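You operate a simulated robot arm through the tools that you are given. There is no shell and no other tool.

You are at the controls of a simulated robot arm. One attempt, no reset.

TASK
Sand the grey mark off the clamped brush, then wax the middle of its back.
Fine: use the small sanding block, the green pad and the green box; sanding block back on the green mat, pad on the black one, lid shut; it stays clamped. Set down upright: small sanding block, green pad. A coat counts when it lies all over at full strength: go over it till it gets no stronger. What is to be rubbed or washed off counts as gone when no trace of it is left.
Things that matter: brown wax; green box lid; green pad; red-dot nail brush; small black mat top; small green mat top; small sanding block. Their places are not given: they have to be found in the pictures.

It is judged by the outcome, as a careful person would: the job done as asked, and still so three seconds after it is handed in. It fails if anything else is knocked over, pushed out of place, dropped, spilled or broken. Lids that push on must go on centred and level and be pressed home; caps that screw on are set level and turned clockwise until they are tight.

THE ROBOT
A 7-joint arm with a two-finger parallel gripper, fixed in place. Base frame: the origin is at the foot of the arm, x ahead of it, y to its left, z up; the work surface is at about z = 0. Lengths are in m, angles in degrees, forces in N, time in s.
With the tool pointing down near the work surface it reaches from about 0.22 to 0.58 m from the base axis. Its first joint turns from -66.0 to 66.0 degrees. Payload 2.5 kg.
Tool frame: the origin (TCP) lies between the finger pads and is the grasp point; the fingertips stand 0.023 m ahead of it; z points along the fingers, y is the line along which they close. The gripper opens to 0.094 m. The fingers are 0.038 m wide and 0.01 m thick; the gripper's body (0.054 by 0.096 m) begins 0.039 m behind the TCP.
Orientation is told as [roll, pitch, yaw] about the base's x, y, z axes, in that order, counted from this pose: with the fingers straight down and closing along the base's y, the tool's x points along the base's -x, its y along +y and its z along -z.

THE INTERFACE
- The arm moves only by the tool nudge_tool. Its argument "increments" is a list of rows, each a list of 6 numbers: the shift along the base's x, y, z in m, then the turn, a rotation vector about the base's x, y, z in degrees. In form: [[dx, dy, dz, wx, wy, wz], ...]. A call has 1 to 20 rows; each row shifts and turns the commanded pose from where the row before left it. "fingers" is the closure, from 0 (fully open) to 1 (shut), set as the call begins (left out, the last holds). Rows are played at 5 a second. More than 0.05 m and 8.6 degrees between two rows, or a gripper value outside its range, and nothing of the call is played. Where a pose cannot be reached the arm comes as near as it can. A force on the tool above 40 N (or 10 N above the force at the start of the call, whichever is more), or a blocked arm, ends the call early, and 0.2 s more pass. Each finger travels about 0.108 m/s and halts on what it meets, pressing with about 37 N; the grip force reading is that of the motor and also rises with nothing between the fingers. The clock runs only during rows and for 0.2 s after the last one: add rows that do not move to give the fingers time. It gives the time, the measured TCP pose, the force on the tool (base axes), the opening and the grip force at its end, in the units of the frame above (readings bear some noise), with the torque about the TCP (base axes, N m) and any sound that the robot's microphone picked up, and new pictures: "pictures" is both (left out), scene, wrist or none.
- Cameras (640 x 400 px; columns grow to the right, rows downward): "scene" is fixed at [0.1027, -0.3912, 0.5596]; the picture's right is [0.94, -0.35, 0.00], its down [-0.14, -0.38, -0.91] and it looks along [0.32, 0.86, -0.40] (base axes); focal length 324 px, centre (320, 200). "wrist" rides on the gripper at [0.086, 0.016, -0.075] in the tool frame; the picture's right is [-0.18, 0.98, 0.00], its down [-0.58, -0.11, -0.81] and it looks along [-0.79, -0.15, 0.59] (tool axes); focal length 243 px, centre (320, 200).
- measure_at(camera, pixels): for up to 12 pixels [column, row] of the newest picture of that camera ("zoom" is the newest enlarged one), the place [x, y, z] in the base frame of the surface seen there, good to about 0.002 m. The clock stands still meanwhile.
- zoom(camera, box): a new picture of the part [left, top, right, bottom] of that camera's present view, enlarged. The clock stands still meanwhile.
- job_done(): hands the job in; it is judged then, once.

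Leave the gripper open and the arm clear of the work at the hand-in unless told otherwise.

The tools are called after "Call:" by a JSON object that holds its "method" and its "body". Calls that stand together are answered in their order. nudge_tool: Moves the arm, as the interface text tells. Its arguments: {"type":"object","properties":{"increments":{"type":"array"},"fingers":{"type":"number"},"pictures":{"type":"string","enum":["both","scene","wrist","none"]}},"required":["increments"]} The other tools are called the same way: measure_at (camera, pixels) gives the place of the surface under pixels of a picture; zoom (camera, box) takes an enlarged picture of a part of a camera's view; job_done () hands the job in.

At the start:

```text
time: 0.0
position: [0.3283, 0.2569, 0.3188]
tool_rot: [0.1, 0.1, 0.0]
force: [-0.6, -0.9, -0.3]
torque: [-0.02, -0.03, 0.02]
opening: 0.0942
finger_force: 0.0
```

scene: 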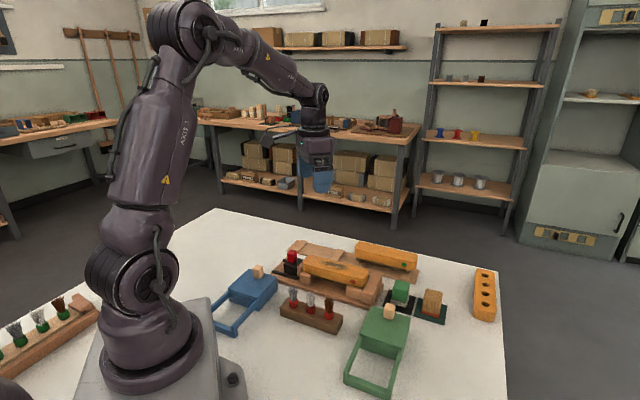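
wrist: 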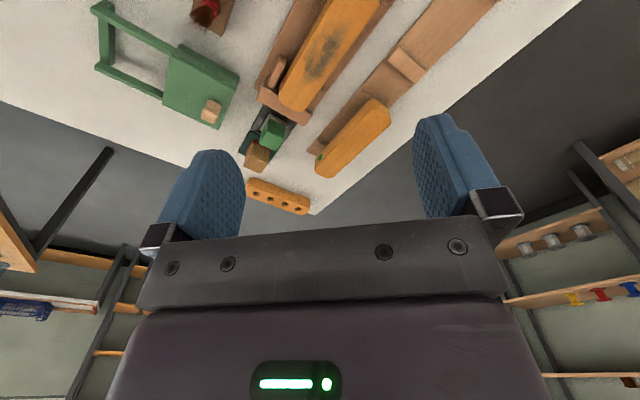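

I see the bench with a clamped brush, two boxes (blue, green), mats and other tools. First I take enlarged pictures of the work area.

Call:
{"method": "zoom", "body": {"camera": "scene", "box": [200, 220, 520, 400]}}

Call:
{"method": "zoom", "body": {"camera": "wrist", "box": [80, 0, 500, 220]}}

```text
2.00 times, centred on (360, 310) of scene
```

zoom: 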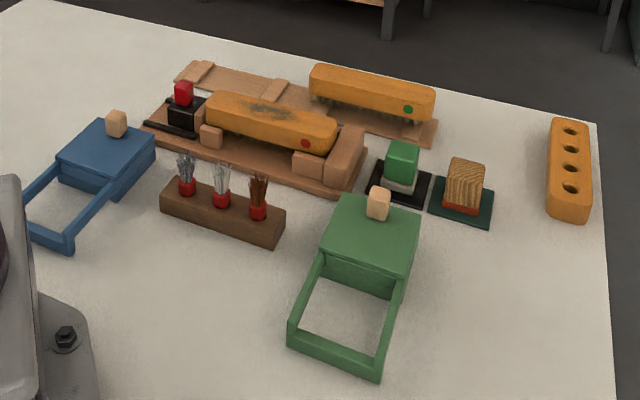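

```text
1.52 times, centred on (290, 110) of wrist
```

zoom: 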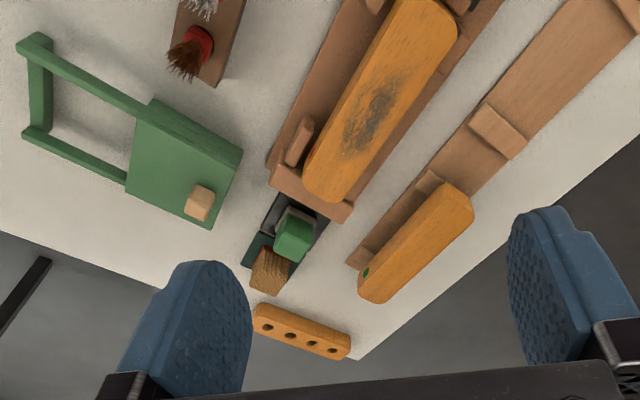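

Now I zoom closer on the green box, the mats and the clamped brush, to measure.

Call:
{"method": "zoom", "body": {"camera": "scene", "box": [330, 270, 460, 400]}}

Call:
{"method": "measure_at", "body": {"camera": "scene", "pixels": [[368, 320], [409, 328], [356, 346], [400, 357], [347, 380], [390, 396], [389, 306], [389, 312], [375, 370], [375, 340], [360, 350], [350, 370]]}}

Call:
{"method": "zoom", "body": {"camera": "scene", "box": [260, 230, 460, 340]}}

Call:
{"method": "measure_at", "body": {"camera": "scene", "pixels": [[304, 270], [335, 275], [360, 280], [352, 291], [320, 269], [290, 255], [400, 283], [400, 288], [432, 295], [432, 307], [415, 310], [445, 312]]}}

```text
3.08 times, centred on (395, 335) of scene
```

zoom: 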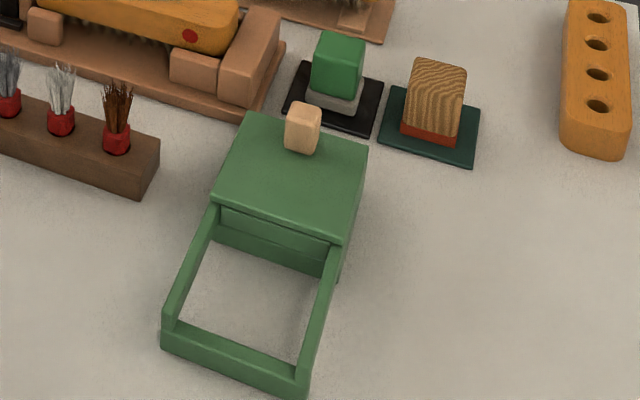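

```text
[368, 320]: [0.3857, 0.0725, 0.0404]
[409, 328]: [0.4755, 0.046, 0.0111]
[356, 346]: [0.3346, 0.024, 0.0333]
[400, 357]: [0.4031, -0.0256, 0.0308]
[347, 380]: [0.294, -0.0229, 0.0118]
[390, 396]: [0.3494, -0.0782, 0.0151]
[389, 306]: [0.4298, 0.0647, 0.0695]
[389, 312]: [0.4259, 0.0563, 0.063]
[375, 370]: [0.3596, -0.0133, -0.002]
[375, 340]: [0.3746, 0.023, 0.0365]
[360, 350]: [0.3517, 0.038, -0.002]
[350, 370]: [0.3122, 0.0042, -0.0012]
```

```text
3.20 times, centred on (360, 285) of scene
```

zoom: 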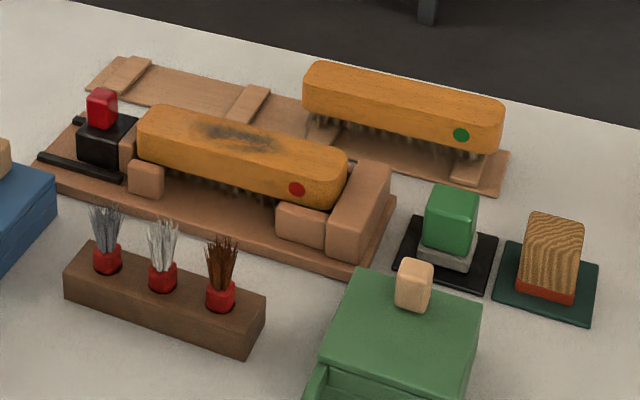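

```text
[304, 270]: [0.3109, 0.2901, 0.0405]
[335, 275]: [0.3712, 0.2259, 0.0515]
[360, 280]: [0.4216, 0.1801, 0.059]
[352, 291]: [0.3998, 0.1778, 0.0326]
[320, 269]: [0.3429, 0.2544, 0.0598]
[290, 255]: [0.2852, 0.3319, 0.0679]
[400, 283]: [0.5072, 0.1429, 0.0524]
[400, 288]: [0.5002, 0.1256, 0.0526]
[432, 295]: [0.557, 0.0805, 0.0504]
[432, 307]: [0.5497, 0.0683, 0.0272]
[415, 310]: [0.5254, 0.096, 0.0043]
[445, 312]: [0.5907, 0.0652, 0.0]
```

The green box has its lid (green plate with a wooden knob at its far edge) and a rail frame towards the robot. I move the arm high over that area for a closer wrist view.

Call:
{"method": "nudge_tool", "body": {"increments": [[-0.006, -0.041, -0.01, 0, 0, 0], [-0.006, -0.041, -0.01, 0, 0, 0], [-0.006, -0.041, -0.01, 0, 0, 0], [-0.006, -0.041, -0.01, 0, 0, 0], [-0.006, -0.041, -0.01, 0, 0, 0], [0, 0, 0, 0, 0, 0]], "fingers": 0}}

```text
time: 1.4
position: [0.2985, 0.0504, 0.2693]
tool_rot: [0.0, 0.1, 0.0]
force: [0.6, -0.4, 0.8]
torque: [0.0, 0.0, 0.01]
opening: 0.0941
finger_force: 0.0
```

scene: 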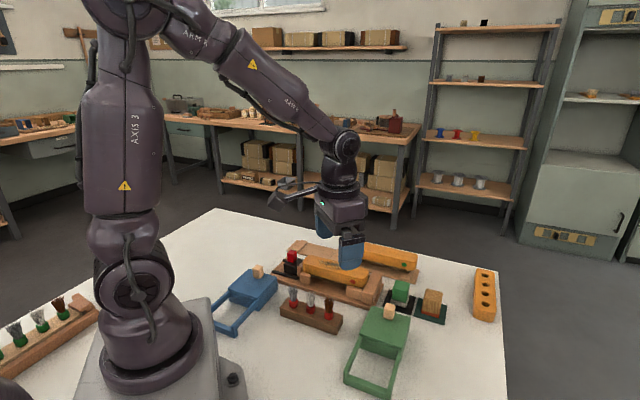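
wrist: 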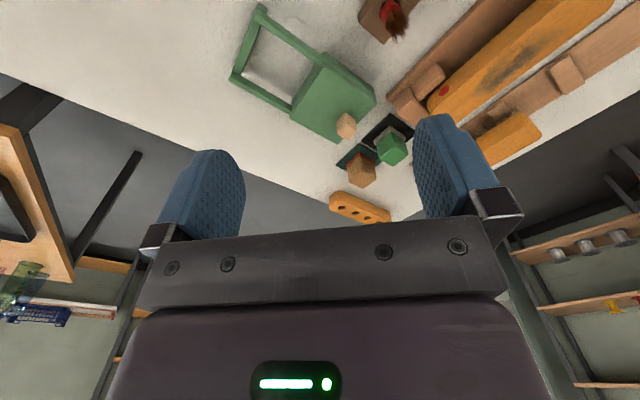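

I see the green box in the wrist view at (300,80). I zoom there and measure box corners, knob, block and pad.

Call:
{"method": "zoom", "body": {"camera": "wrist", "box": [220, 0, 420, 220]}}

Call:
{"method": "measure_at", "body": {"camera": "wrist", "pixels": [[318, 55], [371, 96], [338, 140], [292, 115], [336, 95], [262, 8], [234, 77], [278, 30], [262, 92], [345, 118], [350, 126], [345, 135]]}}

Call:
{"method": "zoom", "body": {"camera": "wrist", "box": [320, 90, 420, 200]}}

Call:
{"method": "measure_at", "body": {"camera": "wrist", "pixels": [[392, 140], [398, 150], [386, 155], [400, 162], [361, 160], [370, 165], [355, 170], [355, 182], [365, 183], [340, 165], [372, 132], [388, 116]]}}

```text
1.82 times, centred on (320, 110) of wrist
```

zoom: 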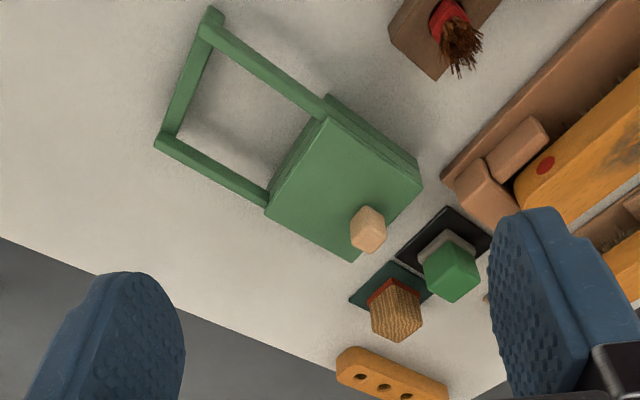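

```text
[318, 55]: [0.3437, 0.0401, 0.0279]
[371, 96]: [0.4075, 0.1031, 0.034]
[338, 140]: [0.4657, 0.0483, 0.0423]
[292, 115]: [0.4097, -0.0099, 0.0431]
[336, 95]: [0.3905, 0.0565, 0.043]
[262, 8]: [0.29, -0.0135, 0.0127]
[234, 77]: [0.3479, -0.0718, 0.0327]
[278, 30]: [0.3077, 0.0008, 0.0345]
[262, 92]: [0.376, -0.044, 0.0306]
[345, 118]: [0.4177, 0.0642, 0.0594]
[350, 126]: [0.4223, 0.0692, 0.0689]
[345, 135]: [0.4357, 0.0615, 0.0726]
```

```text
3.64 times, centred on (370, 145) of wrist
```

zoom: 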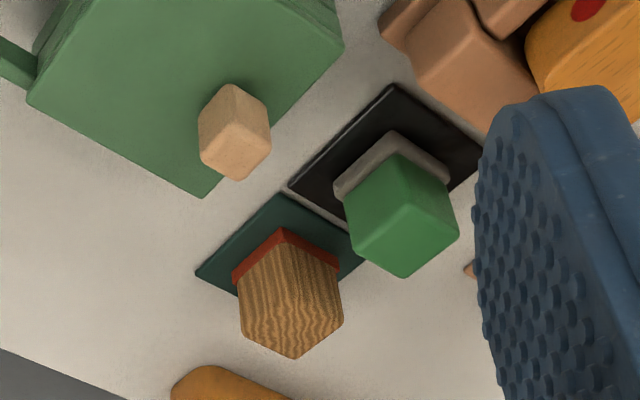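

```text
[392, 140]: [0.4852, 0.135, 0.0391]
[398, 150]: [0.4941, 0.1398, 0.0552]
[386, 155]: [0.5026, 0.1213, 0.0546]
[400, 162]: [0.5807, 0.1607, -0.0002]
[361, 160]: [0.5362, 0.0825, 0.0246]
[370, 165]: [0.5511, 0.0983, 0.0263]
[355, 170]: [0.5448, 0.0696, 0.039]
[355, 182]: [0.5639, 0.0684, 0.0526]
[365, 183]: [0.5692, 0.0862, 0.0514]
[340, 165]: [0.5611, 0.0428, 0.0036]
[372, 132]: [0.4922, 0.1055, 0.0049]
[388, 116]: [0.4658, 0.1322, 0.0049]
```

Lid top is at z≈0.043, turned about 45°, rails run toward (-x,-y). Next I go nearer (still well above everything) to see the block, the pad and the knob in detail.

Call:
{"method": "nudge_tool", "body": {"increments": [[0.03, 0.01, -0.03, 0, 0, 0], [0.03, 0.01, -0.03, 0, 0, 0], [0.03, 0.01, -0.02, 0, 0, 0], [0, 0, 0, 0, 0, 0]]}}

Call:
{"method": "zoom", "body": {"camera": "wrist", "box": [220, 0, 440, 200]}}

```text
time: 2.4
position: [0.3892, 0.0825, 0.1883]
tool_rot: [0.1, 0.0, 0.0]
force: [-0.5, 0.0, 0.3]
torque: [0.0, -0.01, 0.0]
opening: 0.0939
finger_force: 0.0
```

scene: 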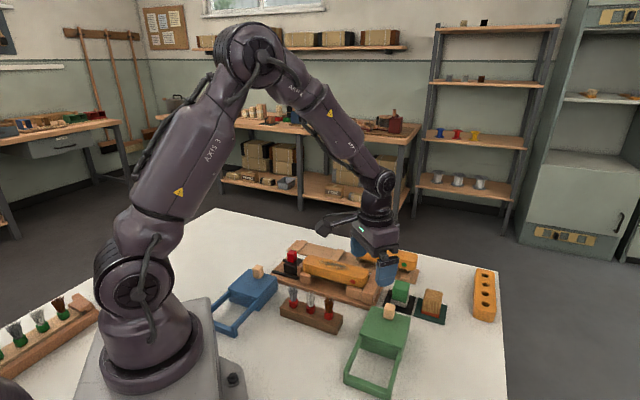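
wrist: 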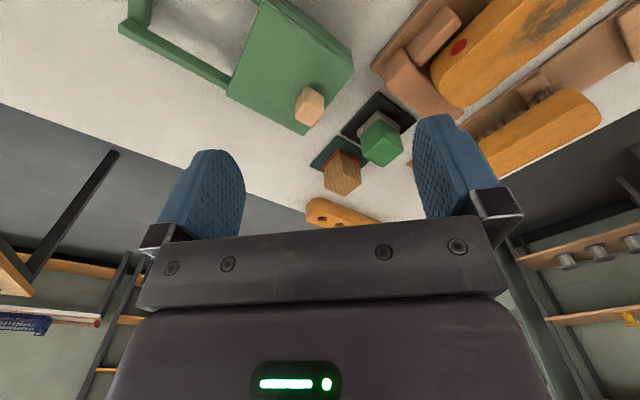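

```text
2.00 times, centred on (330, 100) of wrist
```

zoom: 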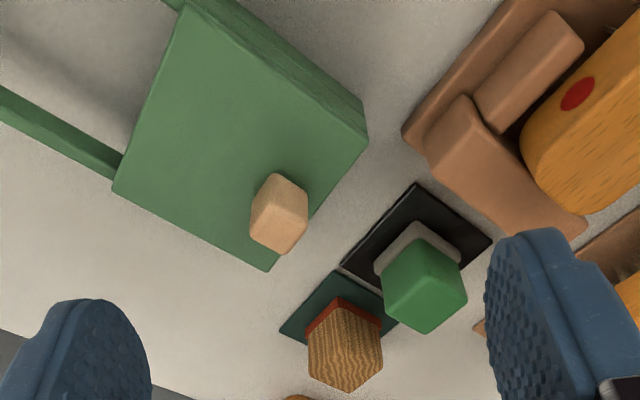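

I zoom more closely on the block and pad and then on the knob.

Call:
{"method": "zoom", "body": {"camera": "wrist", "box": [300, 85, 420, 200]}}

Call:
{"method": "measure_at", "body": {"camera": "zoom", "pixels": [[220, 310], [180, 365], [255, 375], [205, 345], [400, 280], [440, 300], [490, 270], [435, 345], [350, 250], [100, 250], [460, 80], [580, 170]]}}

```text
3.48 times, centred on (360, 142) of wrist
```

zoom: 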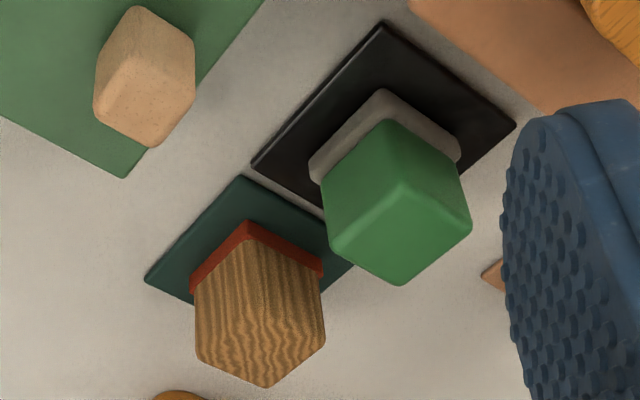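

```text
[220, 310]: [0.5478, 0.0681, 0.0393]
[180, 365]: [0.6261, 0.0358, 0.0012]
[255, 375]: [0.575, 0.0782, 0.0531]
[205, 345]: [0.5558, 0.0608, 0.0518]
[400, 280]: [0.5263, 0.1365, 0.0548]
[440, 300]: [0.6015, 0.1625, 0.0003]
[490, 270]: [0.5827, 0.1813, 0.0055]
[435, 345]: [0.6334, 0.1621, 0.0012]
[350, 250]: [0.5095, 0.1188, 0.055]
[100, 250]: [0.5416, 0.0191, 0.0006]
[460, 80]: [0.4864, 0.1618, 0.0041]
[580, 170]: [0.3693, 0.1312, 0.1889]
```

Measuring top-face corners of block, pad, and mat corners.

Call:
{"method": "measure_at", "body": {"camera": "zoom", "pixels": [[400, 190], [337, 245], [463, 230], [402, 276], [258, 315], [202, 350], [318, 338], [268, 380], [384, 28], [262, 162], [508, 126], [150, 278]]}}

Call:
{"method": "measure_at", "body": {"camera": "zoom", "pixels": [[242, 182], [150, 60], [110, 115], [150, 142], [190, 100], [140, 12], [100, 80], [195, 75], [385, 95], [315, 165], [455, 145], [250, 228]]}}

```text
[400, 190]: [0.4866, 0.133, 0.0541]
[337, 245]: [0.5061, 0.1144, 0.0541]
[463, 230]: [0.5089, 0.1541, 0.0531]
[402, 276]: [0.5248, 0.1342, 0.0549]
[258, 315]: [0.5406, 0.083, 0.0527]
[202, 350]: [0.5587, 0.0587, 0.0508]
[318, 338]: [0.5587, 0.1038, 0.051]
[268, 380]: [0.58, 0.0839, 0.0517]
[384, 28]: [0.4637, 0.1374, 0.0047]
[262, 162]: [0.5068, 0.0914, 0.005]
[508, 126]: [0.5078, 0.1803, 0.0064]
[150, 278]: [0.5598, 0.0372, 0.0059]
```

```text
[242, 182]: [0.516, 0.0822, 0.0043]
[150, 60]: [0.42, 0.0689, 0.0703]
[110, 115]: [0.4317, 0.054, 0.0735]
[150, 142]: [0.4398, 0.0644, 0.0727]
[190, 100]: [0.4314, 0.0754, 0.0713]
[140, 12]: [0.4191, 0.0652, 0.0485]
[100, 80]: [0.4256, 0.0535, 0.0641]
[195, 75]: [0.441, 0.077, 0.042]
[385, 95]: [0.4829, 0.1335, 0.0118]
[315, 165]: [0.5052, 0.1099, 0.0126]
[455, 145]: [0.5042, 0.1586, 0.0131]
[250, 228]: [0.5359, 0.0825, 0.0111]
```

Block top centre ≈ (0.560,0.082,0.052), pad handle top centre ≈ (0.507,0.134,0.055), both turned 45° and about 3 cm square. Now I look at the clamped brush.

Call:
{"method": "nudge_tool", "body": {"increments": [[-0.03, 0.035, 0.01, 0, 0, 0], [-0.03, 0.035, 0.01, 0, 0, 0], [-0.03, 0.035, 0.01, 0, 0, 0], [-0.03, 0.035, 0, 0, 0, 0], [0, 0, 0, 0, 0, 0]]}}

Call:
{"method": "zoom", "body": {"camera": "wrist", "box": [200, 0, 480, 175]}}

```text
time: 3.6
position: [0.2654, 0.2203, 0.2199]
tool_rot: [0.0, 0.1, -0.1]
force: [-0.6, -0.1, 0.4]
torque: [-0.01, 0.01, 0.01]
opening: 0.0944
finger_force: 0.1
```

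scene: 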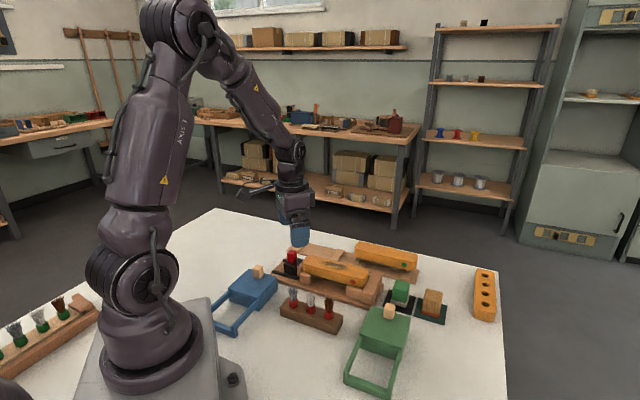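
wrist: 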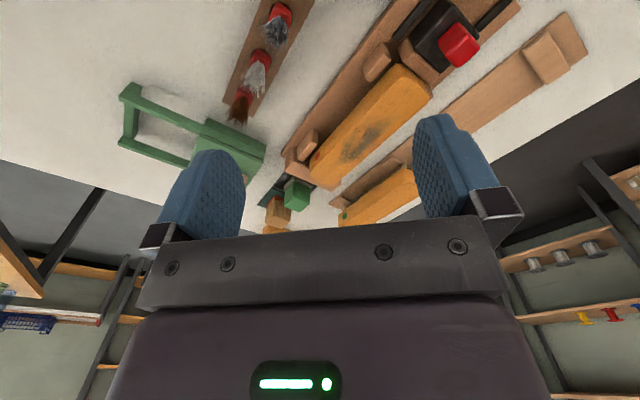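

```text
2.29 times, centred on (340, 88) of wrist
```

zoom: 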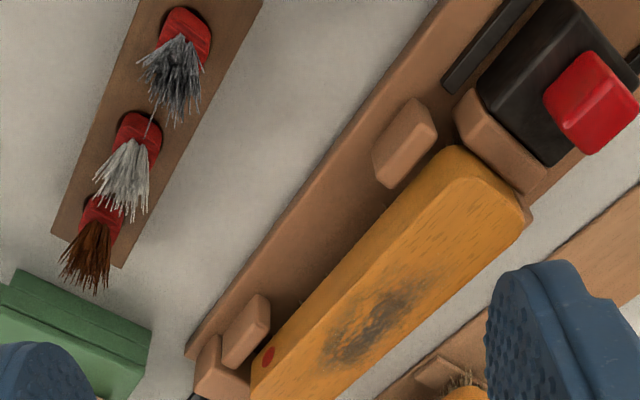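

I measure points of the brush back, the mark, and the clamp parts.

Call:
{"method": "measure_at", "body": {"camera": "zoom", "pixels": [[470, 165], [440, 220], [500, 230], [370, 320], [345, 345], [400, 295], [350, 290], [400, 340], [320, 340], [330, 380], [420, 265], [380, 280]]}}

Call:
{"method": "measure_at", "body": {"camera": "zoom", "pixels": [[590, 100], [540, 70], [410, 130], [500, 140], [250, 320], [210, 370], [450, 310], [430, 330], [380, 370], [470, 90], [260, 355], [620, 130]]}}

```text
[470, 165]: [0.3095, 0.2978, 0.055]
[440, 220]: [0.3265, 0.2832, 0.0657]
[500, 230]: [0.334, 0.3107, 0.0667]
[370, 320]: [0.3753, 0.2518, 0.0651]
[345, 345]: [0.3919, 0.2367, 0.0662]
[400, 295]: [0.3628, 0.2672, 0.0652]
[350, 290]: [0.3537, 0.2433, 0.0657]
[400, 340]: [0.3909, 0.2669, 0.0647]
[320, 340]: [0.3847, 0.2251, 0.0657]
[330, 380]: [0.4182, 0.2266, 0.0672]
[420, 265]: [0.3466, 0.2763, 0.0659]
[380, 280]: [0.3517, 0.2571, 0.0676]
```

```text
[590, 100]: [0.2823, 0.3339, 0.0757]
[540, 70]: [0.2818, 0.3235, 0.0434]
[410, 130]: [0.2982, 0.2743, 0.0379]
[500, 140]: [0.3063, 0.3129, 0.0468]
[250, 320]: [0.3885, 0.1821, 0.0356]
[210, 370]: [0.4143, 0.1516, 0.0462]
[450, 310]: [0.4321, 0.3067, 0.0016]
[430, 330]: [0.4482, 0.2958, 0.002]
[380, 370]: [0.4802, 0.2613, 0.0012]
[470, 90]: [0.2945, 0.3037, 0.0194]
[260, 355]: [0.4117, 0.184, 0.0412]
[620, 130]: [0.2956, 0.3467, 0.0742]
```

Brush back is flat at z≈0.0655, axis along (0.7,-0.7), mark centred near (0.377,0.251). Now I go over the sanding block at (0.560,0.082), turning -45° so the fingers close along (0.7,0.7), away from the pad.

Call:
{"method": "nudge_tool", "body": {"increments": [[0.0368, -0.01725, -0.008, 0, 0, -5.625], [0.0368, -0.01725, -0.008, 0, 0, -5.625], [0.0368, -0.01725, -0.008, 0, 0, -5.625], [0.0368, -0.01725, -0.008, 0, 0, -5.625], [0.0368, -0.01725, -0.008, 0, 0, -5.625], [0.0368, -0.01725, -0.008, 0, 0, -5.625], [0.0368, -0.01725, -0.008, 0, 0, -5.625], [0.0368, -0.01725, -0.008, 0, 0, -5.625], [0, 0, 0, 0, 0, 0], [0, 0, 0, 0, 0, 0]], "fingers": 0.25}}

Call:
{"method": "zoom", "body": {"camera": "scene", "box": [360, 220, 500, 340]}}

```text
time: 5.8
position: [0.5625, 0.082, 0.1539]
tool_rot: [-0.1, 0.0, -45.0]
force: [0.3, 0.5, 0.0]
torque: [0.0, 0.01, -0.04]
opening: 0.0705
finger_force: 0.0
```

scene: 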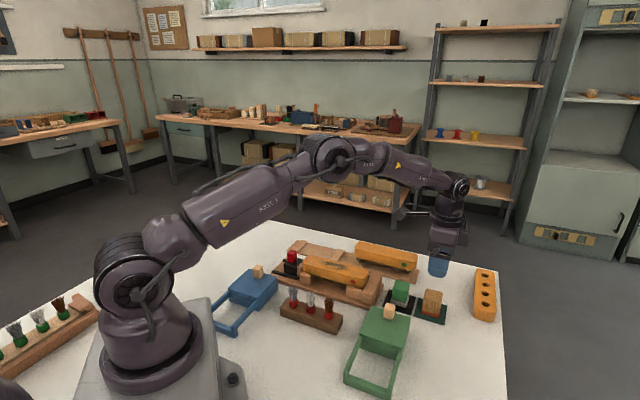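
wrist: 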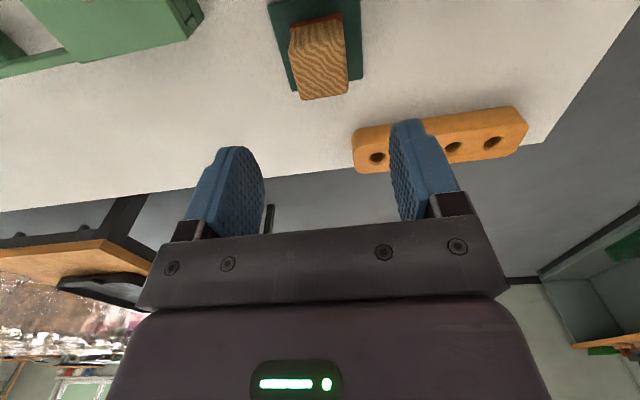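

```text
3.33 times, centred on (430, 280) of scene
```

zoom: 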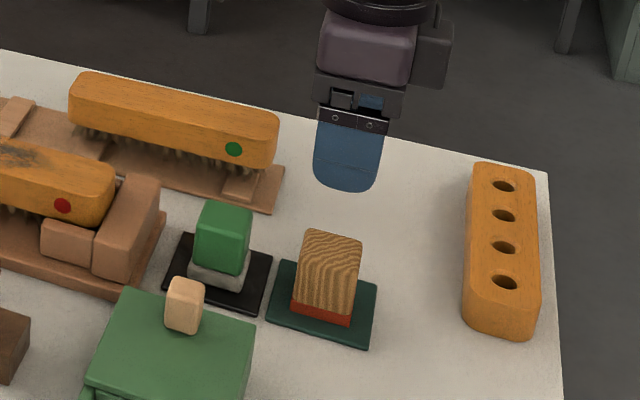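

I check the block's top corners in the wrist view around (320,60) before descending.

Call:
{"method": "zoom", "body": {"camera": "wrist", "box": [240, 0, 400, 110]}}

```text
3.64 times, centred on (320, 55) of wrist
```

zoom: 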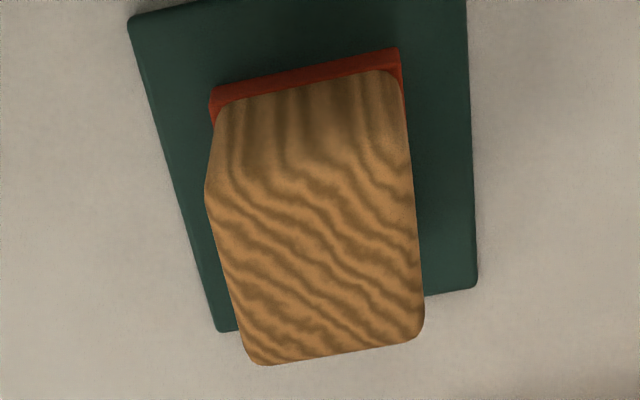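

Call:
{"method": "measure_at", "body": {"camera": "zoom", "pixels": [[215, 195], [405, 165], [415, 330], [262, 355], [320, 260], [212, 92], [398, 52], [135, 20], [472, 282], [220, 325], [390, 50], [462, 5]]}}

```text
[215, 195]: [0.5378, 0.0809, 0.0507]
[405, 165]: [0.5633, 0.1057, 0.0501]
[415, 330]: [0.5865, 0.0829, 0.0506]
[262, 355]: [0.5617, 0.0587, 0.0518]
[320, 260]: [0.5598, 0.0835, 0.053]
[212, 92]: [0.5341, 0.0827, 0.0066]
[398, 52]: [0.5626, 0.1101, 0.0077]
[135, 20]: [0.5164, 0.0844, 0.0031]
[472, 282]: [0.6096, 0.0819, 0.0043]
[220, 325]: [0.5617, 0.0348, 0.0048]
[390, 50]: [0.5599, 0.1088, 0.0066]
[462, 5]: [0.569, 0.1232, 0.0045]
```

Block centre (0.5623,0.0821), square to the fingers. I descend to z≈0.041.

Call:
{"method": "nudge_tool", "body": {"increments": [[0, 0, -0.03, 0, 0, 0], [0, 0, -0.03, 0, 0, 0], [0, 0, -0.03, 0, 0, 0], [0, 0, -0.022, 0, 0, 0], [0, 0, 0, 0, 0, 0]]}}

```text
time: 7.0
position: [0.5608, 0.0825, 0.0442]
tool_rot: [0.0, 0.0, -44.9]
force: [-0.3, 0.6, 0.2]
torque: [0.0, 0.01, 0.01]
opening: 0.0705
finger_force: 0.0
```

scene: 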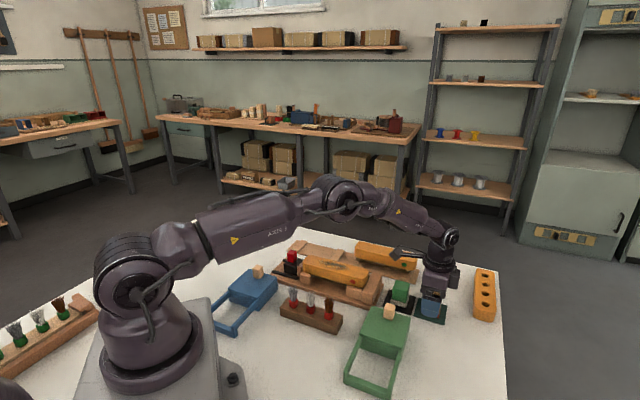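
wrist: 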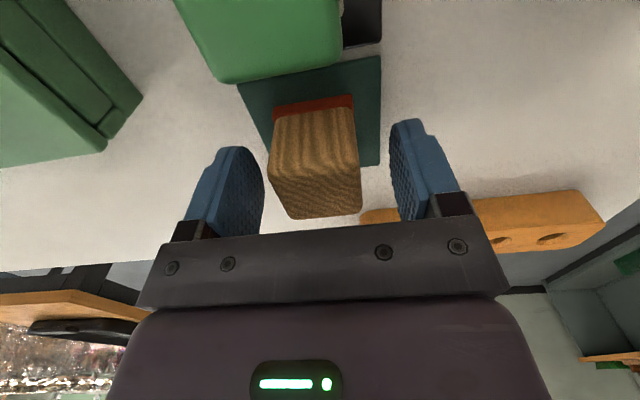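

The block sits between the open fingers. I close on it.

Call:
{"method": "nudge_tool", "body": {"increments": [[0, 0, 0, 0, 0, 0], [0, 0, 0, 0, 0, 0], [0, 0, 0, 0, 0, 0]], "fingers": 1, "pictures": "wrist"}}

```text
time: 7.8
position: [0.5618, 0.0838, 0.0431]
tool_rot: [0.1, 0.0, -44.8]
force: [0.7, 0.2, -0.1]
torque: [0.01, 0.02, 0.02]
opening: 0.0392
finger_force: 37.2
```

wrist: 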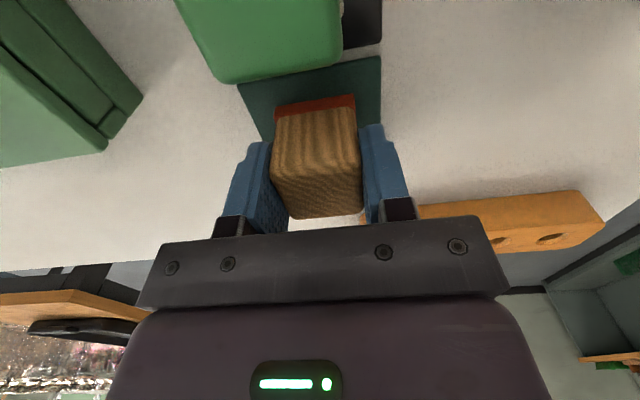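

Gripped (opening 0.039, 37 N). I lift straight up and carry the block to above the brush middle.

Call:
{"method": "nudge_tool", "body": {"increments": [[0, 0, 0.03, 0, 0, 0], [0, 0, 0.03, 0, 0, 0], [0, 0, 0.03, 0, 0, 0], [0, 0, 0.02, 0, 0, 0], [-0.0308, 0.028, 0, 0, 0, 0], [-0.0308, 0.028, 0, 0, 0, 0], [-0.0308, 0.028, 0, 0, 0, 0], [-0.0308, 0.028, 0, 0, 0, 0], [-0.0308, 0.028, 0, 0, 0, 0], [-0.0308, 0.028, 0, 0, 0, 0], [0, 0, 0, 0, 0, 0]]}}

Call:
{"method": "zoom", "body": {"camera": "scene", "box": [260, 220, 440, 330]}}

```text
time: 10.2
position: [0.379, 0.2508, 0.1537]
tool_rot: [0.0, 0.0, -45.1]
force: [1.0, 0.6, -0.9]
torque: [-0.04, 0.0, 0.02]
opening: 0.0386
finger_force: 37.0
```

scene: 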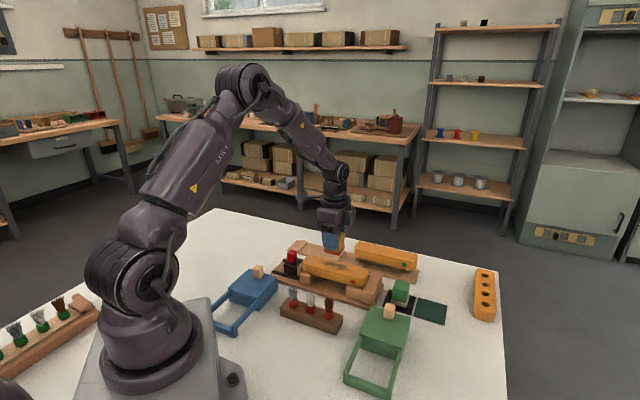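
wrist: 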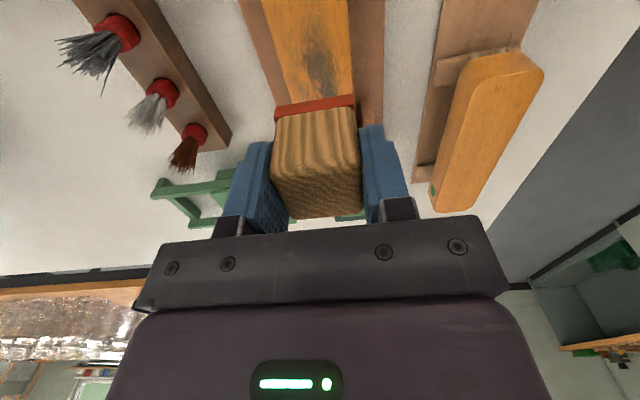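

```text
3.56 times, centred on (350, 275) of scene
```

zoom: 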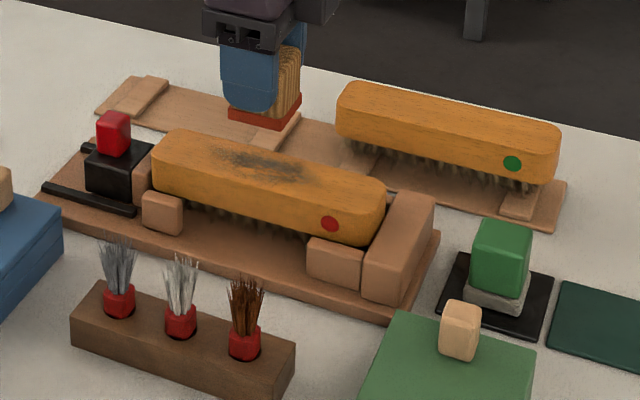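

Good scene view of the mark. I measure its extents and the brush edges (zoom pixels) before contact.

Call:
{"method": "measure_at", "body": {"camera": "zoom", "pixels": [[205, 150], [315, 180], [245, 175], [290, 158], [265, 162], [160, 165], [180, 135], [380, 185], [355, 212], [330, 222], [270, 190], [300, 155]]}}

```text
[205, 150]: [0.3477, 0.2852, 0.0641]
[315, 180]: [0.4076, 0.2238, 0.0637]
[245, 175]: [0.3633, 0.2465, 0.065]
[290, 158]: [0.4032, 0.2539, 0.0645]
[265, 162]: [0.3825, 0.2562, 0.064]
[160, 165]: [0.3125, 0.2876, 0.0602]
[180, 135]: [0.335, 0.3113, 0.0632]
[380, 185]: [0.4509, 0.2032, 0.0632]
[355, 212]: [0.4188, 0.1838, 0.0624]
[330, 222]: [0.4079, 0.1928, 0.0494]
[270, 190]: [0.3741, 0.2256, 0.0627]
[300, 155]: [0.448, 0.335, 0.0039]
```

Brush top spans across s≈0.424–0.467, centre near (0.380,0.250). I lower the block to just above the back, then millimetre-wise.

Call:
{"method": "nudge_tool", "body": {"increments": [[0, 0, -0.015, 0, 0, 0], [0, 0, -0.015, 0, 0, 0], [0, 0, -0.012, 0, 0, 0], [0, 0, -0.002, 0, 0, 0], [0, 0, -0.001, 0, 0, 0], [0, 0, -0.001, 0, 0, 0], [0, 0, 0, 0, 0, 0]], "pictures": "scene"}}

Call:
{"method": "nudge_tool", "body": {"increments": [[0, 0, -0.001, 0, 0, 0], [0, 0, 0, 0, 0, 0]], "pictures": "none"}}

Call:
{"method": "nudge_tool", "body": {"increments": [[0, 0, -0.001, 0, 0, 0], [0, 0, 0, 0, 0, 0]], "pictures": "none"}}

```text
time: 11.8
position: [0.3773, 0.2514, 0.1061]
tool_rot: [-0.1, -0.1, -44.8]
force: [0.1, -0.2, -0.5]
torque: [-0.01, 0.02, 0.0]
opening: 0.0391
finger_force: 37.3
```

scene: 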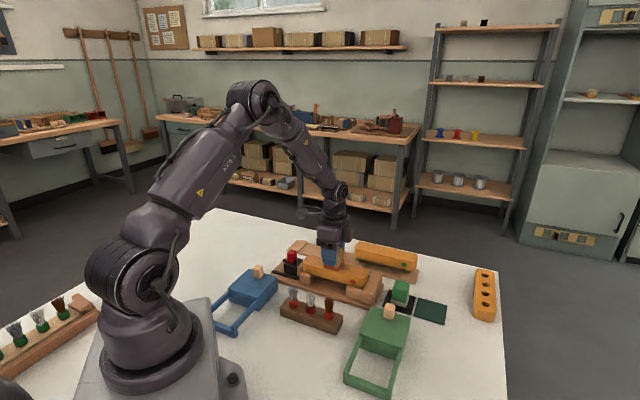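

```text
time: 12.4
position: [0.3772, 0.2526, 0.1047]
tool_rot: [0.0, -0.1, -44.9]
force: [0.7, -0.9, 0.1]
torque: [-0.02, 0.02, -0.02]
opening: 0.039
finger_force: 36.7
```

```text
time: 13.0
position: [0.3768, 0.2518, 0.1044]
tool_rot: [0.0, 0.1, -44.9]
force: [0.0, 0.0, 1.0]
torque: [-0.02, 0.03, -0.02]
opening: 0.0389
finger_force: 37.0
```

Force still near zero (contact expected about here). I lower one millimetre at a time.

Call:
{"method": "nudge_tool", "body": {"increments": [[0, 0, -0.001, 0, 0, 0], [0, 0, 0, 0, 0, 0]], "pictures": "none"}}

Call:
{"method": "nudge_tool", "body": {"increments": [[0, 0, -0.001, 0, 0, 0], [0, 0, 0, 0, 0, 0]], "pictures": "none"}}

```text
time: 13.6
position: [0.3777, 0.2535, 0.1036]
tool_rot: [0.0, -0.1, -44.9]
force: [-3.7, -2.0, 11.6]
torque: [-0.06, 0.2, -0.05]
opening: 0.0391
finger_force: 37.4
```

```text
time: 14.2
position: [0.3781, 0.2521, 0.1037]
tool_rot: [0.2, 0.1, -44.9]
force: [-8.1, -2.2, 27.2]
torque: [-0.14, 0.36, -0.02]
opening: 0.0391
finger_force: 37.0
```

Contact is stiff (about 15 N/mm). I back off 1 mm to roughly 12 N and make the first strokes along the brush.

Call:
{"method": "nudge_tool", "body": {"increments": [[0, 0, 0.001, 0, 0, 0], [0.0088, -0.0088, 0, 0, 0, 0], [0.0088, -0.0088, 0, 0, 0, 0], [0.0088, -0.0088, 0, 0, 0, 0], [-0.0088, 0.0088, 0, 0, 0, 0], [-0.0088, 0.0088, 0, 0, 0, 0], [-0.0088, 0.0088, 0, 0, 0, 0], [-0.0088, 0.0088, 0, 0, 0, 0], [-0.0088, 0.0088, 0, 0, 0, 0], [-0.0088, 0.0088, 0, 0, 0, 0], [0.0088, -0.0088, 0, 0, 0, 0], [0.0088, -0.0088, 0, 0, 0, 0], [0.0088, -0.0088, 0, 0, 0, 0]]}}

Call:
{"method": "zoom", "body": {"camera": "scene", "box": [260, 220, 440, 330]}}

```text
time: 17.0
position: [0.3773, 0.2538, 0.1042]
tool_rot: [0.0, 0.0, -44.9]
force: [-4.2, 4.0, 16.3]
torque: [0.21, 0.15, -0.03]
opening: 0.0392
finger_force: 37.1
```

scene: 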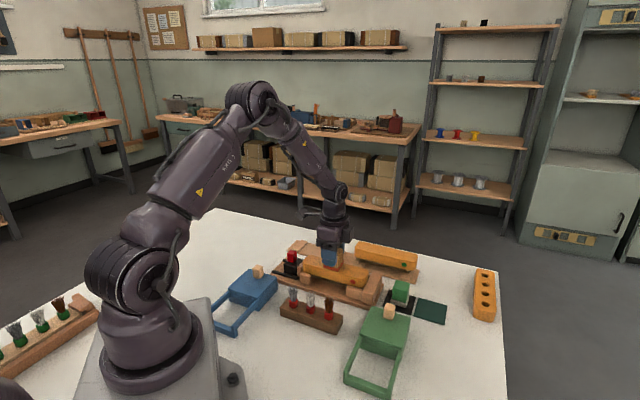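
wrist: 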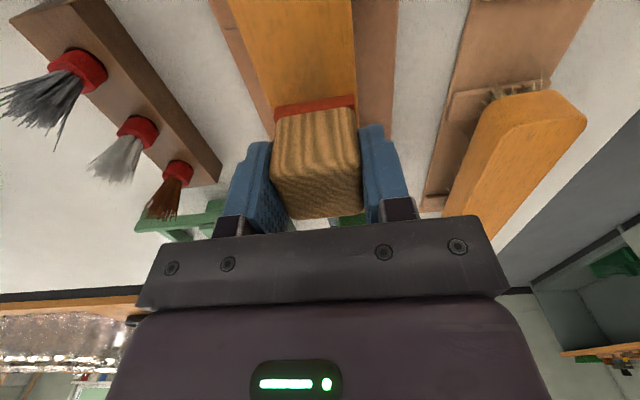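

```text
3.56 times, centred on (350, 275) of scene
```

zoom: 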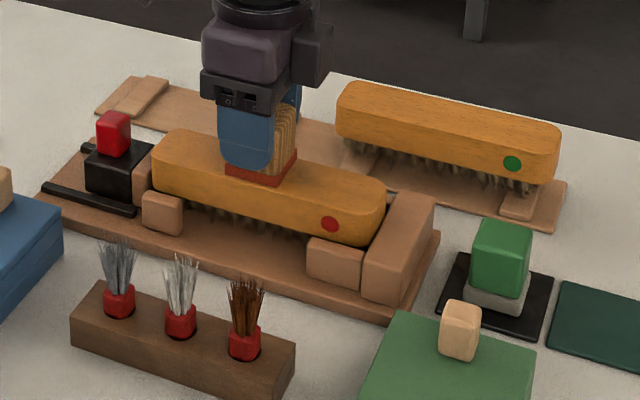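

The mark seems gone wherever visible. To be thorough I do more strokes shifted ~6 mm to each side.

Call:
{"method": "nudge_tool", "body": {"increments": [[0.0042, 0.0042, 0, 0, 0, 0], [0.009, -0.009, 0, 0, 0, 0], [0.009, -0.009, 0, 0, 0, 0], [0.009, -0.009, 0, 0, 0, 0], [-0.009, 0.009, 0, 0, 0, 0], [-0.009, 0.009, 0, 0, 0, 0], [-0.009, 0.009, 0, 0, 0, 0], [-0.009, 0.009, 0, 0, 0, 0], [-0.009, 0.009, 0, 0, 0, 0], [-0.009, 0.009, 0, 0, 0, 0], [0.009, -0.009, 0, 0, 0, 0], [0.009, -0.009, 0, 0, 0, 0], [0.009, -0.009, 0, 0, 0, 0]], "pictures": "none"}}

Call:
{"method": "nudge_tool", "body": {"increments": [[-0.0042, -0.0042, 0, 0, 0, 0], [-0.0042, -0.0042, 0, 0, 0, 0], [0.009, -0.009, 0, 0, 0, 0], [0.009, -0.009, 0, 0, 0, 0], [0.009, -0.009, 0, 0, 0, 0], [-0.009, 0.009, 0, 0, 0, 0], [-0.009, 0.009, 0, 0, 0, 0], [-0.009, 0.009, 0, 0, 0, 0], [-0.009, 0.009, 0, 0, 0, 0], [-0.009, 0.009, 0, 0, 0, 0], [-0.009, 0.009, 0, 0, 0, 0], [0.009, -0.009, 0, 0, 0, 0], [0.009, -0.009, 0, 0, 0, 0], [0.009, -0.009, 0, 0, 0, 0], [0.0042, 0.0042, 0, 0, 0, 0]], "pictures": "none"}}

Call:
{"method": "nudge_tool", "body": {"increments": [[0.009, -0.009, 0, 0, 0, 0], [0.009, -0.009, 0, 0, 0, 0], [0.009, -0.009, 0, 0, 0, 0], [-0.009, 0.009, 0, 0, 0, 0], [-0.009, 0.009, 0, 0, 0, 0], [-0.009, 0.009, 0, 0, 0, 0], [-0.009, 0.009, 0, 0, 0, 0], [-0.009, 0.009, 0, 0, 0, 0], [-0.009, 0.009, 0, 0, 0, 0], [0.009, -0.009, 0, 0, 0, 0], [0.009, -0.009, 0, 0, 0, 0], [0.009, -0.009, 0, 0, 0, 0], [0, 0, 0.01, 0, 0, 0], [0, 0, 0.035, 0, 0, 0], [0.03, -0.03, 0.01, 0, 0, 0], [0.03, -0.03, 0, 0, 0, 0], [0, 0, 0, 0, 0, 0]]}}

Call:
{"method": "zoom", "body": {"camera": "scene", "box": [260, 220, 440, 330]}}

```text
time: 19.8
position: [0.3821, 0.2572, 0.1042]
tool_rot: [0.1, 0.1, -44.9]
force: [-3.4, 3.5, 10.5]
torque: [0.06, 0.18, -0.03]
opening: 0.0394
finger_force: 36.8
```

```text
time: 23.0
position: [0.3785, 0.2526, 0.1034]
tool_rot: [-0.1, 0.0, -45.0]
force: [-0.9, -1.5, 1.3]
torque: [-0.05, 0.02, -0.02]
opening: 0.0392
finger_force: 36.9
```

```text
time: 26.6
position: [0.439, 0.1916, 0.1576]
tool_rot: [0.1, 0.0, -45.0]
force: [-0.5, 0.8, 0.2]
torque: [0.01, -0.04, -0.01]
opening: 0.039
finger_force: 36.7
```

scene: 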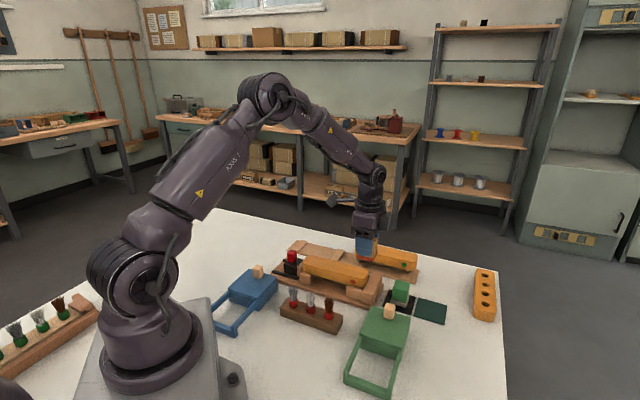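
wrist: 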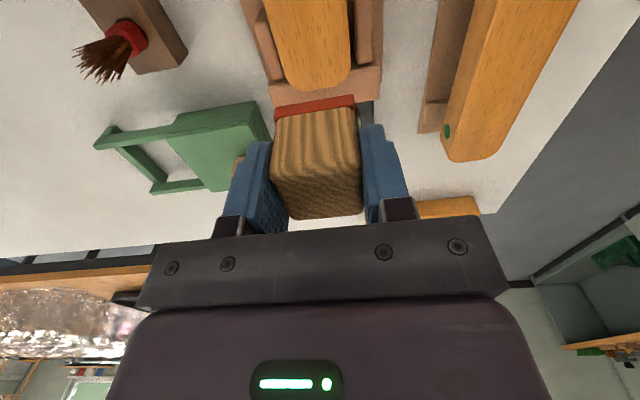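

```text
3.56 times, centred on (350, 275) of scene
```

zoom: 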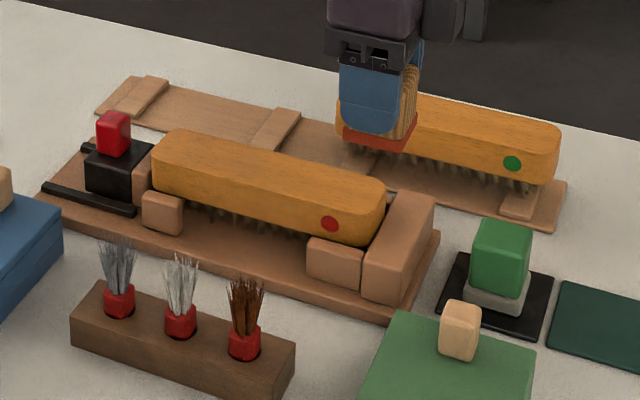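

The back looks clean. I zoom harder to check for faint traces.

Call:
{"method": "zoom", "body": {"camera": "scene", "box": [298, 250, 374, 296]}}

```text
8.42 times, centred on (336, 273) of scene
```

zoom: 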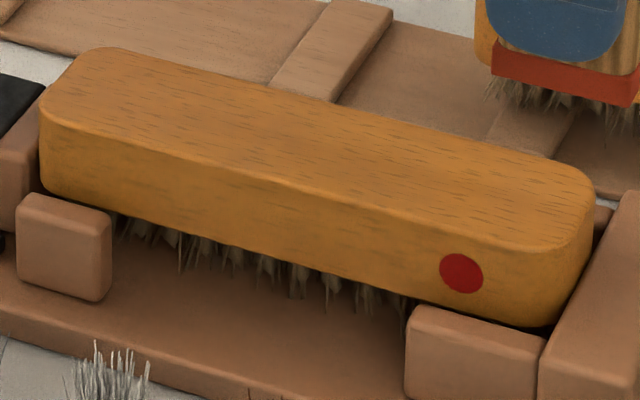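

It looks clean; I verify from a second angle by hovering the wrist camera over the brush middle.

Call:
{"method": "nudge_tool", "body": {"increments": [[-0.03, 0.03, 0.02, 0, 0, 0], [-0.03, 0.03, 0.02, 0, 0, 0], [-0.03, 0.03, 0.01, 0, 0, 0], [0, 0, 0, 0, 0, 0]], "pictures": "wrist"}}

Call:
{"method": "zoom", "body": {"camera": "wrist", "box": [240, 0, 400, 110]}}

```text
time: 27.6
position: [0.3495, 0.2824, 0.2103]
tool_rot: [0.0, 0.0, -45.0]
force: [-0.1, -0.2, 0.2]
torque: [0.01, 0.0, 0.03]
opening: 0.0387
finger_force: 37.0
```

wrist: 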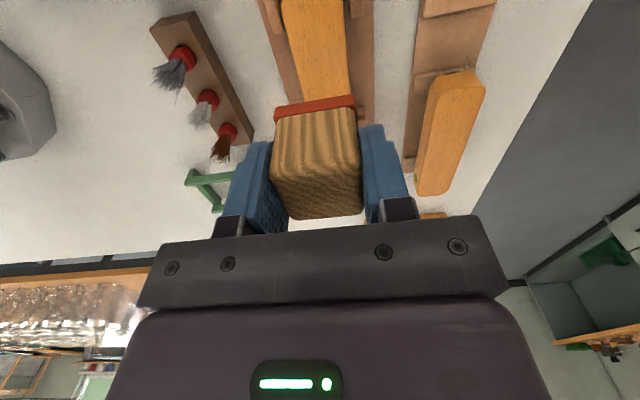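

```text
3.64 times, centred on (320, 55) of wrist
```

zoom: 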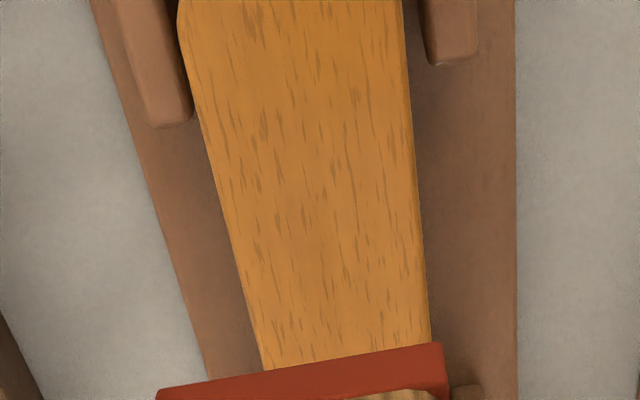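

Only wood grain, no grey. I check which part of the back is in view here.

Call:
{"method": "measure_at", "body": {"camera": "zoom", "pixels": [[300, 10], [320, 180], [345, 340], [195, 20], [400, 20], [425, 330], [265, 350]]}}

```text
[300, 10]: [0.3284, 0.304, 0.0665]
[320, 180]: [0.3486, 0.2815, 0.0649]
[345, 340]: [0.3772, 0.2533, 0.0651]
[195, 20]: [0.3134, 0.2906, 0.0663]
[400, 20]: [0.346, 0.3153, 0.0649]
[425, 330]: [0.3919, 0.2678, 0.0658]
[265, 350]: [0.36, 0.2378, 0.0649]
```

This covers the clamp half; I move ~5 cm along the brush to see the other half of the mark area.

Call:
{"method": "nudge_tool", "body": {"increments": [[0.02, -0.02, 0, 0, 0, 0], [0.02, -0.02, 0, 0, 0, 0], [0, 0, 0, 0, 0, 0]], "pictures": "wrist"}}

Call:
{"method": "zoom", "body": {"camera": "wrist", "box": [240, 0, 400, 110]}}

```text
time: 28.4
position: [0.389, 0.2414, 0.2092]
tool_rot: [0.1, 0.0, -44.9]
force: [-0.2, 0.0, -1.1]
torque: [0.01, 0.02, 0.03]
opening: 0.0391
finger_force: 37.1
```

wrist: 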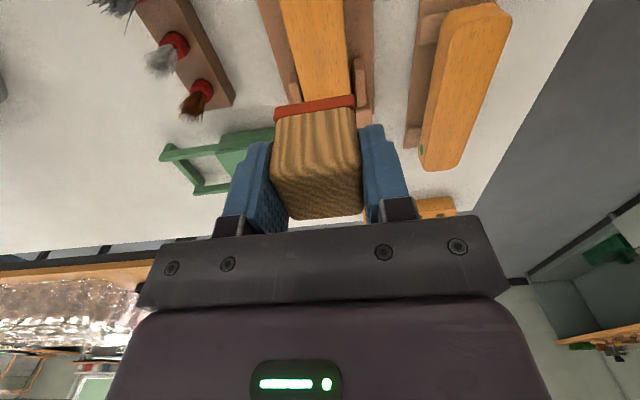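

```text
3.64 times, centred on (320, 55) of wrist
```

zoom: 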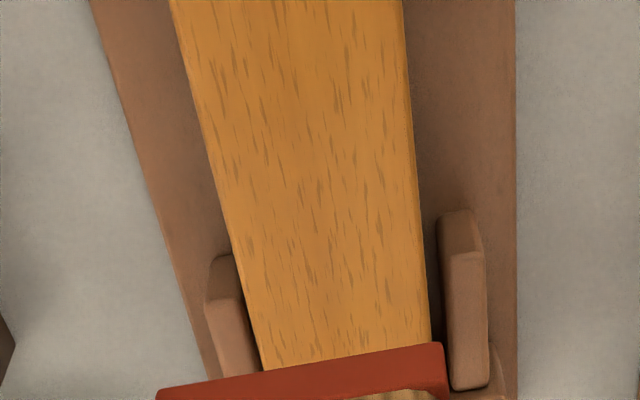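

The whole mark area is clean. I carry the block back above the green mat (target 0.562, 0.083).

Call:
{"method": "nudge_tool", "body": {"increments": [[0.02885, -0.0264, -0.01, 0, 0, 0], [0.02885, -0.0264, -0.01, 0, 0, 0], [0.02885, -0.0264, -0.01, 0, 0, 0], [0.02885, -0.0264, -0.01, 0, 0, 0], [0.02885, -0.0264, -0.01, 0, 0, 0], [0.02885, -0.0264, -0.01, 0, 0, 0], [0, 0, -0.03, 0, 0, 0], [0, 0, -0.03, 0, 0, 0], [0, 0, -0.03, 0, 0, 0], [0, 0, -0.01, 0, 0, 0], [0, 0, 0, 0, 0, 0]]}}

Call:
{"method": "zoom", "body": {"camera": "scene", "box": [360, 220, 500, 340]}}

```text
time: 30.8
position: [0.5623, 0.0823, 0.0488]
tool_rot: [-0.1, 0.0, -45.0]
force: [0.5, -1.0, -1.6]
torque: [0.0, 0.02, -0.02]
opening: 0.039
finger_force: 37.3
```

scene: 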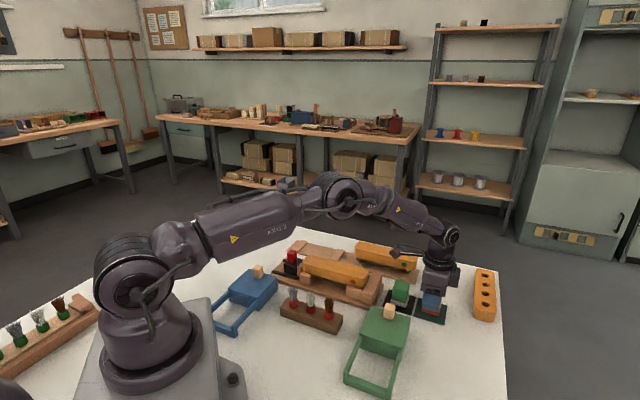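
wrist: 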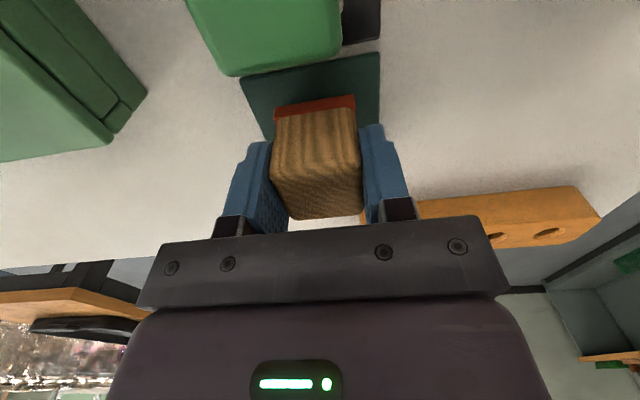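

```text
3.33 times, centred on (430, 280) of scene
```

zoom: 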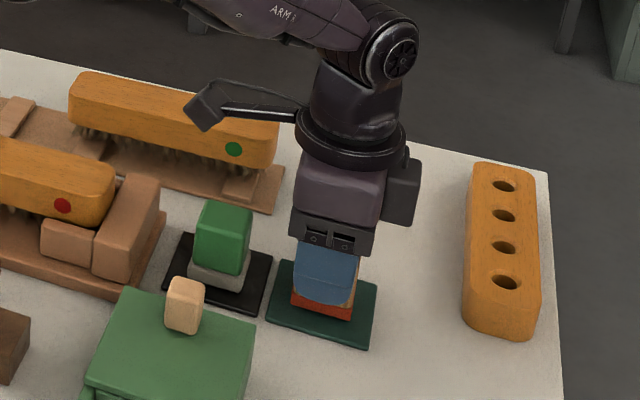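

The block hangs just above the mat, well centred. I lower slowly to feel contact.

Call:
{"method": "nudge_tool", "body": {"increments": [[0, 0, -0.002, 0, 0, 0], [0, 0, -0.001, 0, 0, 0], [0, 0, -0.001, 0, 0, 0], [0, 0, 0, 0, 0, 0]], "pictures": "none"}}

Call:
{"method": "nudge_tool", "body": {"increments": [[0, 0, -0.0007, 0, 0, 0], [0, 0, 0, 0, 0, 0]], "pictures": "none"}}

```text
time: 31.8
position: [0.5607, 0.0828, 0.0464]
tool_rot: [-0.1, 0.0, -44.8]
force: [0.2, 0.4, -1.2]
torque: [-0.03, -0.01, -0.03]
opening: 0.0391
finger_force: 37.1
```

```text
time: 32.4
position: [0.5617, 0.0821, 0.0437]
tool_rot: [0.0, 0.0, -44.9]
force: [-0.5, 0.4, -1.7]
torque: [0.02, 0.03, -0.01]
opening: 0.0393
finger_force: 37.4
```

Call:
{"method": "nudge_tool", "body": {"increments": [[0, 0, -0.0007, 0, 0, 0], [0, 0, 0, 0, 0, 0]], "pictures": "none"}}

```text
time: 33.0
position: [0.5604, 0.0827, 0.0431]
tool_rot: [0.0, -0.1, -44.8]
force: [0.4, 0.4, -1.1]
torque: [-0.04, -0.01, -0.03]
opening: 0.0392
finger_force: 36.8
```

No contact yet (force z still about −1 N, the block's weight). I go on lowering in small steps.

Call:
{"method": "nudge_tool", "body": {"increments": [[0, 0, -0.0007, 0, 0, 0], [0, 0, 0, 0, 0, 0]], "pictures": "none"}}

Call:
{"method": "nudge_tool", "body": {"increments": [[0, 0, -0.0004, 0, 0, 0], [0, 0, 0, 0, 0, 0]], "pictures": "scene"}}

```text
time: 33.6
position: [0.5603, 0.084, 0.0431]
tool_rot: [0.0, 0.0, -44.8]
force: [-1.4, -0.5, 0.1]
torque: [0.01, 0.0, -0.02]
opening: 0.0392
finger_force: 37.4
```

```text
time: 34.2
position: [0.5605, 0.0829, 0.0427]
tool_rot: [0.0, 0.0, -44.9]
force: [1.4, -0.5, 1.6]
torque: [0.0, -0.04, -0.02]
opening: 0.0388
finger_force: 36.9
```

scene: 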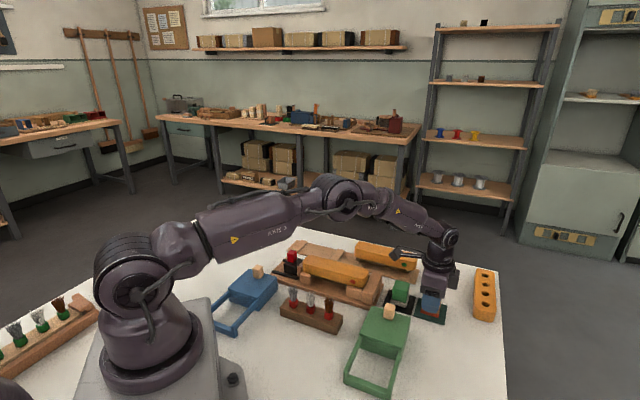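

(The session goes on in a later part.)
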